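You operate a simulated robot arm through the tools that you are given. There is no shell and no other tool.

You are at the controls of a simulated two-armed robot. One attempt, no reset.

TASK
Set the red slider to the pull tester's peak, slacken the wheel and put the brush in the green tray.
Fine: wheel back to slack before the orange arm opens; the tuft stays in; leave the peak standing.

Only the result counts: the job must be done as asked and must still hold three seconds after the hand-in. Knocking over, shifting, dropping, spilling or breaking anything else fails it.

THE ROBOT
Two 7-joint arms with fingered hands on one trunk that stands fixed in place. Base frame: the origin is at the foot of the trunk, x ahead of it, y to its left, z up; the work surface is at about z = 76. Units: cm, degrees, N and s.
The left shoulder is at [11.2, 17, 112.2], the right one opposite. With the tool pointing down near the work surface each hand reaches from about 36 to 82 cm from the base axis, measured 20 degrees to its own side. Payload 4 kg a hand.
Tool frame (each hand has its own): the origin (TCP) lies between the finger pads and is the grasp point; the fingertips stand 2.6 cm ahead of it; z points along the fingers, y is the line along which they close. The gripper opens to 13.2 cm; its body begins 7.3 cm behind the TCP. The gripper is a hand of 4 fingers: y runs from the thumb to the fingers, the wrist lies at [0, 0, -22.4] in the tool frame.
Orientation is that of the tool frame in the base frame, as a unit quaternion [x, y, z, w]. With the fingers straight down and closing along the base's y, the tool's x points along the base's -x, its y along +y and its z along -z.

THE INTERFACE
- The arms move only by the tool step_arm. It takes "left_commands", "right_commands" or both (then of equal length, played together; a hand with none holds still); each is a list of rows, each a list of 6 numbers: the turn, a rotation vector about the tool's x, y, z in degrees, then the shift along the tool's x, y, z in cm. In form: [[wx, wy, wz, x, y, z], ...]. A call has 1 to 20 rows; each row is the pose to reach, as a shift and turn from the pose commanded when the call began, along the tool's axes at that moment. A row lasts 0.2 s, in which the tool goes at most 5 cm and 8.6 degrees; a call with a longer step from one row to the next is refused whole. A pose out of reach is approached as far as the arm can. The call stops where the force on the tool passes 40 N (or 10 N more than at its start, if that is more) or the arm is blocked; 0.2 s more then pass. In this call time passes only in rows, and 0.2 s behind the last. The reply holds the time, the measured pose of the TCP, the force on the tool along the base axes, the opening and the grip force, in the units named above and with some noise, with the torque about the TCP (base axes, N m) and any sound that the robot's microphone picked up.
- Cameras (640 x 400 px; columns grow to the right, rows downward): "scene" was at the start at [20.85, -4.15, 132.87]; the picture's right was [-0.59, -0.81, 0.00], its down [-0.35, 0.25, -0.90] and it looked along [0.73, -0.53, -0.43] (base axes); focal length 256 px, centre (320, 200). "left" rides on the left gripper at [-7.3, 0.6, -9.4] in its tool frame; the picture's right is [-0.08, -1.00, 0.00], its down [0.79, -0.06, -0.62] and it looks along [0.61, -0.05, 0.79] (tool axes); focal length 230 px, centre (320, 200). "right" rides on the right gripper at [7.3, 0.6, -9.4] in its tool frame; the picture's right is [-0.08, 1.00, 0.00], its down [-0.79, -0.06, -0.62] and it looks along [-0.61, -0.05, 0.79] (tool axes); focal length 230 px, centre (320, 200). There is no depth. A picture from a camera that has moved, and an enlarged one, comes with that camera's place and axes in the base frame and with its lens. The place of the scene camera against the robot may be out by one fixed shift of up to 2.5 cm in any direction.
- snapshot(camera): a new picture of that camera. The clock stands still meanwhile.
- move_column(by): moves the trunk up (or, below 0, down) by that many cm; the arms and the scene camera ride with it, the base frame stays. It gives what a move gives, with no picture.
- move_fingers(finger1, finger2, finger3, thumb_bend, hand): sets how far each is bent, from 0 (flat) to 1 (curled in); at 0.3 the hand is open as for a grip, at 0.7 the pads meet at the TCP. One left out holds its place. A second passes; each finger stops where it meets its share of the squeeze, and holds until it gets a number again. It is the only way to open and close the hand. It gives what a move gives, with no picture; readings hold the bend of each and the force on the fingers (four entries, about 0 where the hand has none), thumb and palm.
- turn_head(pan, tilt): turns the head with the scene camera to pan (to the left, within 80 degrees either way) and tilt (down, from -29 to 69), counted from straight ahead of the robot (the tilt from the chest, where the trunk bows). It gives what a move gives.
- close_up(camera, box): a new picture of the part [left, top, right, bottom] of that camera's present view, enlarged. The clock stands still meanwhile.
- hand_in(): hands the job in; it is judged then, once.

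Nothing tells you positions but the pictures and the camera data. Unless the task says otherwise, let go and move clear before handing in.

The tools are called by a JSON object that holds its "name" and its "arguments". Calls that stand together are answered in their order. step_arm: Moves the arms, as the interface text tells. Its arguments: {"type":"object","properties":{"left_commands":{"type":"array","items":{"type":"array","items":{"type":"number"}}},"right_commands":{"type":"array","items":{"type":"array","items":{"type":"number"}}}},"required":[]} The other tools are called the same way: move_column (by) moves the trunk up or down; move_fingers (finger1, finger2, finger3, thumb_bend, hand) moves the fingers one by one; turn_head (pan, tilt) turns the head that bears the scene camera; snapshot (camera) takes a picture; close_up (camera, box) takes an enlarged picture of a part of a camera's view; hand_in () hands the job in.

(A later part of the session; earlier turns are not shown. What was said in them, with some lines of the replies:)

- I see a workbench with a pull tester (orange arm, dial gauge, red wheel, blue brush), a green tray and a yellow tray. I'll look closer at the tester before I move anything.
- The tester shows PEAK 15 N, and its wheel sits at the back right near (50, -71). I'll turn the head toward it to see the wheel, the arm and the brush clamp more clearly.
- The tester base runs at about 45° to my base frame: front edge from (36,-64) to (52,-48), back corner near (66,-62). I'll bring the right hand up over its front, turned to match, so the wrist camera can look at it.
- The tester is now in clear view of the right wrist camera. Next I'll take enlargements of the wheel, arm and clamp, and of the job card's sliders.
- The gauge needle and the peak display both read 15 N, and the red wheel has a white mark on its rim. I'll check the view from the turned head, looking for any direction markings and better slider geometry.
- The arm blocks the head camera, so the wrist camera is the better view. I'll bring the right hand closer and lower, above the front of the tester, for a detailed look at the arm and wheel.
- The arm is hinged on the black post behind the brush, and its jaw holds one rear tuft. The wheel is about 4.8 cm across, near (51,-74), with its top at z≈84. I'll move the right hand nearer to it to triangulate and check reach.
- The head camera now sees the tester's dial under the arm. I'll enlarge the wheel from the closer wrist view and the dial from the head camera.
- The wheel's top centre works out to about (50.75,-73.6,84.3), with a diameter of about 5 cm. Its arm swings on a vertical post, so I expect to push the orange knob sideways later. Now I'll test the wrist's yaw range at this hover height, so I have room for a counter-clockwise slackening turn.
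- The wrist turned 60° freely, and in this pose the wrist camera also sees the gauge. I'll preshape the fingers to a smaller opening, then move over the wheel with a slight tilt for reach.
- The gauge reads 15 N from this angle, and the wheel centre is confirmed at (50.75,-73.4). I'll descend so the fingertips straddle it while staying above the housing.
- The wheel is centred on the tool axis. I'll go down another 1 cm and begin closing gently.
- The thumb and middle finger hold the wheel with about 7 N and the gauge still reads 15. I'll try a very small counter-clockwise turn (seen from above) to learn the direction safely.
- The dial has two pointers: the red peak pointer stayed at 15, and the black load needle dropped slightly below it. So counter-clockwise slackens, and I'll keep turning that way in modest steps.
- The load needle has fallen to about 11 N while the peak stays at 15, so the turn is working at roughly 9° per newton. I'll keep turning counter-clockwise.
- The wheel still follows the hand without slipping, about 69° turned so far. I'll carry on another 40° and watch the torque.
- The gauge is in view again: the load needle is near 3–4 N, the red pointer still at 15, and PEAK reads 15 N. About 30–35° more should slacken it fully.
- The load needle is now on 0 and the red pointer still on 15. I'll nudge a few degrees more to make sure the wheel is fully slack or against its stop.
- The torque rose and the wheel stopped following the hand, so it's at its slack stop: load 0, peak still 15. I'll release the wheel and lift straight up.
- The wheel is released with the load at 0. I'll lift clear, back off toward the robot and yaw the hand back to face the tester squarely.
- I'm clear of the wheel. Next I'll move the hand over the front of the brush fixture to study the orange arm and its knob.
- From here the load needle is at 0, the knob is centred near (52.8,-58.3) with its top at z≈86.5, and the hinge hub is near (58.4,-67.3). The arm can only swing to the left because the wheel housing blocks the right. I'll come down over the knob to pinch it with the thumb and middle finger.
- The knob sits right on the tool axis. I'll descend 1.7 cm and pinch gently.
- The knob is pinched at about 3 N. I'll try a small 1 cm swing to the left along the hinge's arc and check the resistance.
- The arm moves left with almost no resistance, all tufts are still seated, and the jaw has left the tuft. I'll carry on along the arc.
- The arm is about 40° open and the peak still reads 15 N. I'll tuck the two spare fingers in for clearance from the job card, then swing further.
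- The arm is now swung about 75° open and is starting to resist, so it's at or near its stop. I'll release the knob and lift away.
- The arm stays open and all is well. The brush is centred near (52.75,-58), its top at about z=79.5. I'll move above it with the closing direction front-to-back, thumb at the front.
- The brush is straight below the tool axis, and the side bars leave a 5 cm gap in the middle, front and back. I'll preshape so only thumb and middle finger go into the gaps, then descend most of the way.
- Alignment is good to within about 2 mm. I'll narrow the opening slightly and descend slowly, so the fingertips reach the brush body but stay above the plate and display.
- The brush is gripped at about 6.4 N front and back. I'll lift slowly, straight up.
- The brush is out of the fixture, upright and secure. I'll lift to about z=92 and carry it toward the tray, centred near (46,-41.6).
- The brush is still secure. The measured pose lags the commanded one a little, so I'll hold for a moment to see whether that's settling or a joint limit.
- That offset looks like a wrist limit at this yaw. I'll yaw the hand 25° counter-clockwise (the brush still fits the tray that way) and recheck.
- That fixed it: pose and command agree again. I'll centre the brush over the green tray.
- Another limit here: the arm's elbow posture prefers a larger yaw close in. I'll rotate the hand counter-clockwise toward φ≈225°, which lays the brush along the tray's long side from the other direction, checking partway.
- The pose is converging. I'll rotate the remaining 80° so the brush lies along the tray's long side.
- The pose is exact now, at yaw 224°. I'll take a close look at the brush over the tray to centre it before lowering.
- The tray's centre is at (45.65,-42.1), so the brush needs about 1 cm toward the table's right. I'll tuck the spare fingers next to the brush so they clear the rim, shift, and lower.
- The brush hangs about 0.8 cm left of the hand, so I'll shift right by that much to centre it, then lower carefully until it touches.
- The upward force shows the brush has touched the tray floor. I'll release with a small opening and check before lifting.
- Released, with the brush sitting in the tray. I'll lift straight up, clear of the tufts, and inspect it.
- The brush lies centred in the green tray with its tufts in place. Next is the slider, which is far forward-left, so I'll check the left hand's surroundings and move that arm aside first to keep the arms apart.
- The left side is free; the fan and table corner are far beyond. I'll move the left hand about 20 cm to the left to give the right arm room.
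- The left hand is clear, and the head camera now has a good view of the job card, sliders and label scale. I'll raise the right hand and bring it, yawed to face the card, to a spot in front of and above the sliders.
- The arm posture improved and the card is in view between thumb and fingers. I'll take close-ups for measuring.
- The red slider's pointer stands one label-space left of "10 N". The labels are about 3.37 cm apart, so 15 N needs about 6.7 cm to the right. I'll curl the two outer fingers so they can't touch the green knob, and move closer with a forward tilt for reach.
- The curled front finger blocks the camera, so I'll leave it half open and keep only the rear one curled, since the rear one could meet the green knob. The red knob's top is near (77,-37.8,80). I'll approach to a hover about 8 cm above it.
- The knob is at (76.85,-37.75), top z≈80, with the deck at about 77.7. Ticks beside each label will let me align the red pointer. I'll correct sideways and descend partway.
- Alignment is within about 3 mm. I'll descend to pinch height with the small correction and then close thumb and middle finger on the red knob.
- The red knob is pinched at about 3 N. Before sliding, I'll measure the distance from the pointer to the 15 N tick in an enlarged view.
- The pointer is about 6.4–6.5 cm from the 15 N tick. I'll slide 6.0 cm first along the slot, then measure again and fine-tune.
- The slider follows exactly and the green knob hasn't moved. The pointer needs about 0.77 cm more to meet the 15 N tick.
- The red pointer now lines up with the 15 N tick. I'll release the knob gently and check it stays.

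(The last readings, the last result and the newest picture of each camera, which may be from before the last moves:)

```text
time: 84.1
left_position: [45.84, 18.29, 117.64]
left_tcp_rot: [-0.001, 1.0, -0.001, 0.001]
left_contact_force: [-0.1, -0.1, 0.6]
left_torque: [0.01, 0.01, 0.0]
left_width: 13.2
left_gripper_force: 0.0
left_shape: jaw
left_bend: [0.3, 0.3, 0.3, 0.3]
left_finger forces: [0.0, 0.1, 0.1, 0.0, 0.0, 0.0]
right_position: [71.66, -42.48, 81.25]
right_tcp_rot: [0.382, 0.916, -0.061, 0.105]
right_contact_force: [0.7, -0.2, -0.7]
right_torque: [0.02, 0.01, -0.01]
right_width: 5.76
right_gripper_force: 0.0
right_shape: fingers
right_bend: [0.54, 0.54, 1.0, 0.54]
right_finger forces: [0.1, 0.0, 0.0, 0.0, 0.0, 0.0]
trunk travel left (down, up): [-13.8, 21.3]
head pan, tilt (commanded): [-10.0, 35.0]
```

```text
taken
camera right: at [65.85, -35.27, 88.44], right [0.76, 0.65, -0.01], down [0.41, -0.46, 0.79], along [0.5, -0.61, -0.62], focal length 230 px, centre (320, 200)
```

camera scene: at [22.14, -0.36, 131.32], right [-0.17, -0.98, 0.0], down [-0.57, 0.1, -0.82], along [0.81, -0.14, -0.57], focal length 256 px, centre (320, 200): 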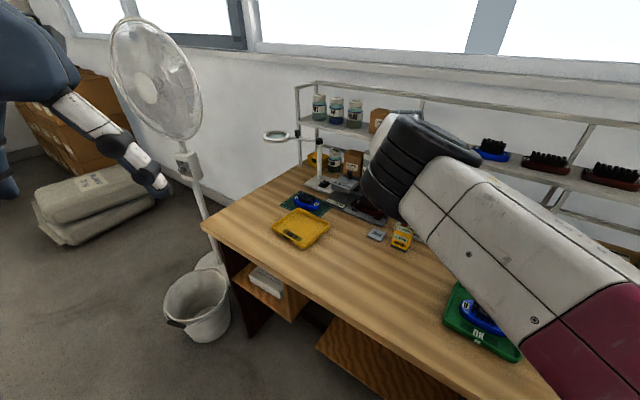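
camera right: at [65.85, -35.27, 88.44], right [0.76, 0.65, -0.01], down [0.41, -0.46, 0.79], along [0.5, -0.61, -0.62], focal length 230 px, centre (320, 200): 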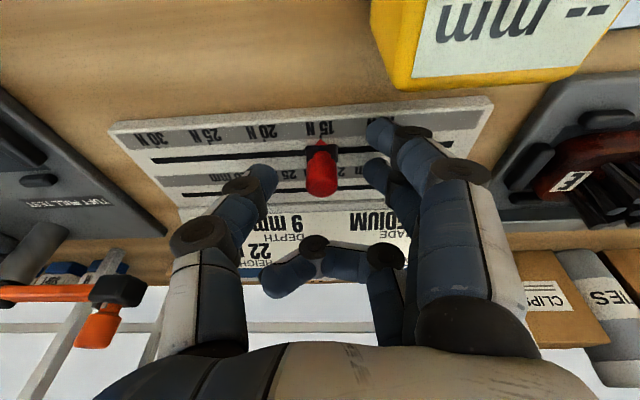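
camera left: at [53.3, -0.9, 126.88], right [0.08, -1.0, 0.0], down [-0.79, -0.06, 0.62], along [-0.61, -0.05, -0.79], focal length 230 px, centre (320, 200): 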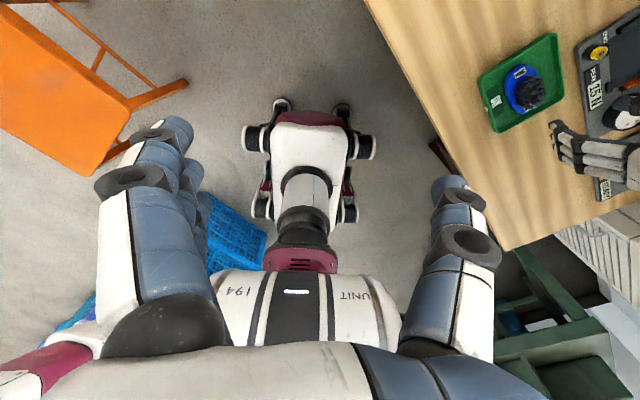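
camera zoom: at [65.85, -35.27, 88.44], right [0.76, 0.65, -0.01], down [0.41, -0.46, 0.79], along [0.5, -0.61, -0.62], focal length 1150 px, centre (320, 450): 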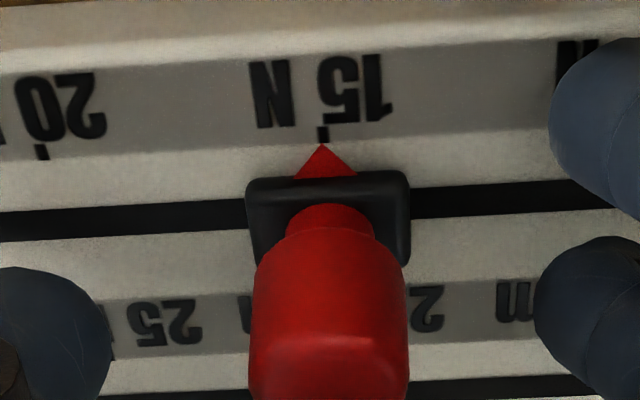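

The slider holds at 15 N. I'll raise the hand straight up and away from the card.

{"name": "step_arm", "arguments": {"right_commands": [[0, 0, 0, -0.36, -0.045, -1.46], [0, 0, 0, -0.95, -0.12, -3.9], [0, 0, 0, -1.67, -0.21, -6.8], [0, 0, 0, -2.4, -0.3, -9.7], [0, 0, 0, -2.6, -0.4, -13], [0, 0, 0, -2.0, -0.5, -16]]}}

{"name": "snapshot", "arguments": {"camera": "right"}}

{"name": "snapshot", "arguments": {"camera": "scene"}}

```text
time: 85.5
left_position: [45.59, 18.3, 117.53]
left_tcp_rot: [0.0, 1.0, 0.0, 0.001]
left_contact_force: [-1.1, -0.4, 0.2]
left_torque: [-0.03, -0.01, -0.03]
left_width: 13.17
left_gripper_force: 0.1
left_shape: jaw
left_bend: [0.3, 0.3, 0.3, 0.3]
left_finger forces: [0.1, 0.1, 0.0, 0.0, 0.0, 0.1]
right_position: [70.25, -41.38, 97.26]
right_tcp_rot: [0.384, 0.916, -0.06, 0.103]
right_contact_force: [-0.5, -0.2, 0.4]
right_torque: [0.01, 0.01, 0.0]
right_width: 5.76
right_gripper_force: 0.1
right_shape: fingers
right_bend: [0.54, 0.54, 1.0, 0.54]
right_finger forces: [0.0, 0.0, 0.0, 0.0, 0.0, 0.0]
trunk travel left (down, up): [-13.8, 21.3]
head pan, tilt (commanded): [-10.0, 35.0]
```

```text
taken
camera right: at [64.49, -34.17, 104.48], right [0.77, 0.64, -0.01], down [0.4, -0.47, 0.79], along [0.5, -0.61, -0.62], focal length 230 px, centre (320, 200)
```

right: 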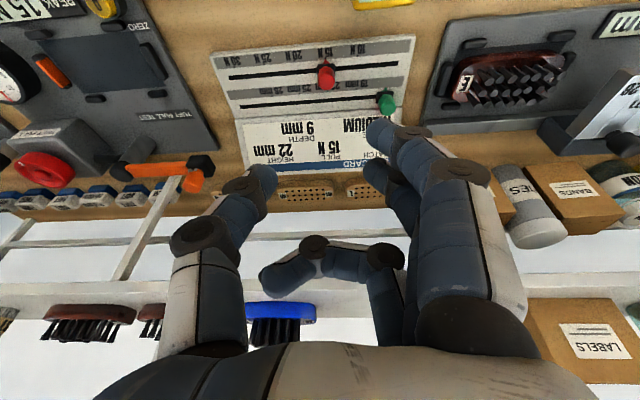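

```text
taken
camera scene: at [22.0, -0.3, 131.37], right [-0.17, -0.98, 0.0], down [-0.56, 0.1, -0.82], along [0.81, -0.14, -0.57], focal length 256 px, centre (320, 200)
```

scene: 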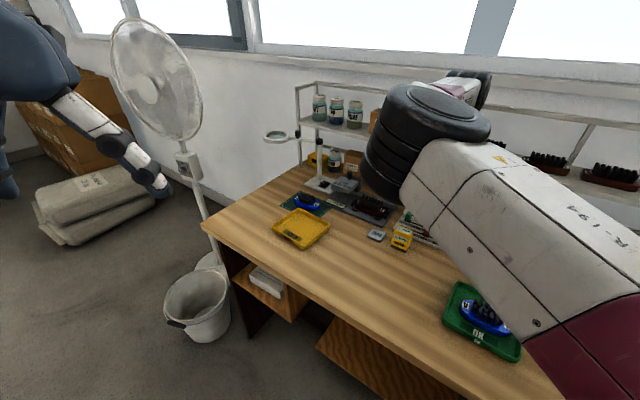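

The slider is set and the hand is clear of the card. I'll retreat to a neutral pose with a good view for a final check of everything.

{"name": "step_arm", "arguments": {"right_commands": [[0, 1.5, 0, 2, -0.8, -2.2], [0, 3, 0, 4.5, -1.8, -4.4], [0, 5, 0, 7, -2.8, -6.6], [0, 7, 0, 9.5, -3.8, -8.8], [0, 9, 0, 12, -4.8, -11], [0, 11, 0, 14.4, -5.8, -13.2], [0, 13, 0, 16.4, -6.65, -14.9]]}}

{"name": "snapshot", "arguments": {"camera": "right"}}

{"name": "snapshot", "arguments": {"camera": "scene"}}

```text
time: 87.1
left_position: [45.84, 18.25, 117.65]
left_tcp_rot: [0.0, 1.0, 0.0, 0.001]
left_contact_force: [-1.1, -0.8, -0.1]
left_torque: [0.0, -0.03, -0.01]
left_width: 13.17
left_gripper_force: 0.0
left_shape: jaw
left_bend: [0.3, 0.3, 0.3, 0.3]
left_finger forces: [0.0, 0.0, 0.0, 0.0, 0.0, 0.0]
right_position: [51.76, -32.79, 106.97]
right_tcp_rot: [0.404, 0.915, 0.009, -0.016]
right_contact_force: [-0.4, -0.3, -0.3]
right_torque: [-0.01, -0.02, 0.03]
right_width: 5.79
right_gripper_force: 0.1
right_shape: fingers
right_bend: [0.54, 0.54, 1.0, 0.54]
right_finger forces: [0.0, 0.0, 0.0, 0.0, 0.0, 0.0]
trunk travel left (down, up): [-13.8, 21.3]
head pan, tilt (commanded): [-10.0, 35.0]
```

```text
taken
camera right: at [47.57, -27.3, 116.5], right [0.79, 0.62, 0.0], down [0.5, -0.64, 0.59], along [0.36, -0.46, -0.81], focal length 230 px, centre (320, 200)
```

right: 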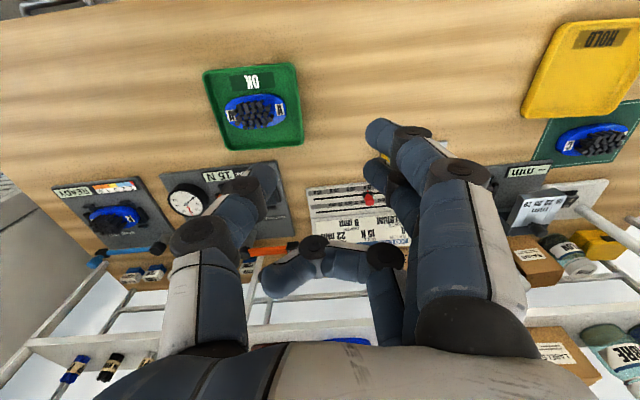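

```text
taken
camera scene: at [22.01, -0.29, 131.36], right [-0.17, -0.98, 0.0], down [-0.56, 0.1, -0.82], along [0.81, -0.14, -0.57], focal length 256 px, centre (320, 200)
```

scene: 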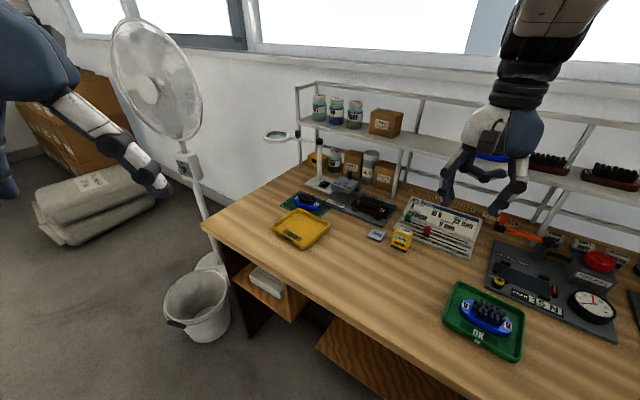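

Everything is visible from the head camera now. I'll enlarge the card, tester and tray for the final check.

{"name": "close_up", "arguments": {"camera": "scene", "box": [370, 180, 500, 270]}}

{"name": "close_up", "arguments": {"camera": "scene", "box": [480, 210, 630, 330]}}

{"name": "close_up", "arguments": {"camera": "scene", "box": [435, 270, 535, 365]}}

{"name": "close_up", "arguments": {"camera": "right", "box": [200, 60, 310, 150]}}

```text
4.44 times, centred on (435, 225) of scene
camera zoom: at [22.01, -0.29, 131.36], right [-0.17, -0.98, 0.0], down [-0.56, 0.1, -0.82], along [0.81, -0.14, -0.57], focal length 1136 px, centre (-191, 89)
```

zoom: 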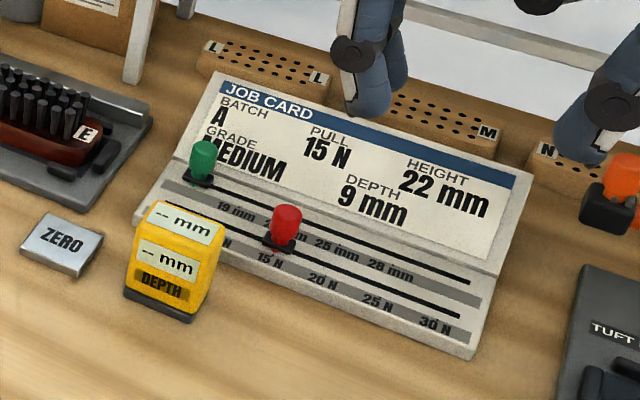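

```text
3.33 times, centred on (555, 270) of scene
camera zoom: at [22.01, -0.29, 131.36], right [-0.17, -0.98, 0.0], down [-0.56, 0.1, -0.82], along [0.81, -0.14, -0.57], focal length 852 px, centre (-463, -33)
```

zoom: 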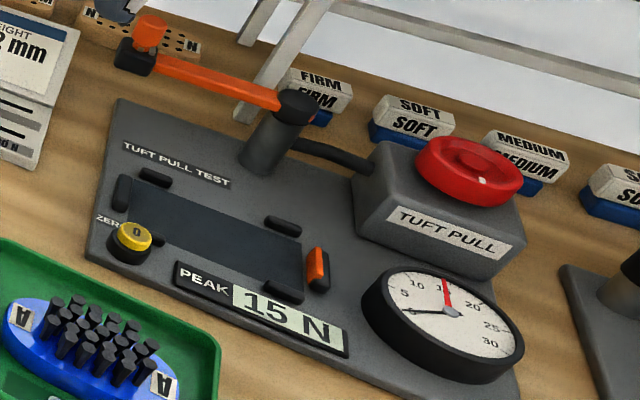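

```text
4.21 times, centred on (485, 318) of scene
camera zoom: at [22.01, -0.29, 131.36], right [-0.17, -0.98, 0.0], down [-0.56, 0.1, -0.82], along [0.81, -0.14, -0.57], focal length 1076 px, centre (-375, -295)
```

zoom: 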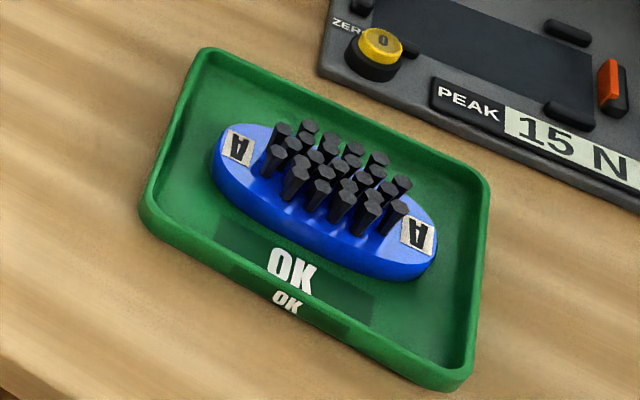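

```text
4.44 times, centred on (255, 105) of right
camera zoom: at [47.57, -27.3, 116.5], right [0.79, 0.62, 0.0], down [0.5, -0.64, 0.59], along [0.36, -0.46, -0.81], focal length 1022 px, centre (609, 622)
```

zoom: 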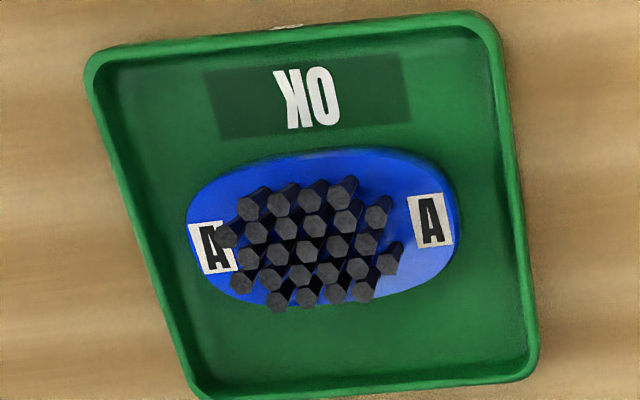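

The red pointer is on 15 N, PEAK still shows 15 N with the load needle at 0, the orange arm is open, and the intact brush lies in the green tray. Both hands are empty and clear, so I'm handing in.

{"name": "hand_in", "arguments": {}}

```text
The job is handed in.
```

I handed the job in with every part done, and my last pictures showed everything in place:

- **Slider:** the red pointer is lined up with the 15 N tick, matching the tester's peak.
- **Wheel:** I turned it back counter-clockwise until it reached its stop and the load needle read 0. Only then did I touch the orange arm.
- **Peak:** the display and the red pointer on the dial both still read 15 N; I never pressed the zero button.
- **Orange arm:** it is swung open to the left and stayed there when released.
- **Brush:** it lies upright in the green tray. The tufts all looked in place, though I compared them by eye rather than counting.

Nothing was knocked over or shifted that I could see, and the green slider did not move. Both hands are empty and clear of the bench.
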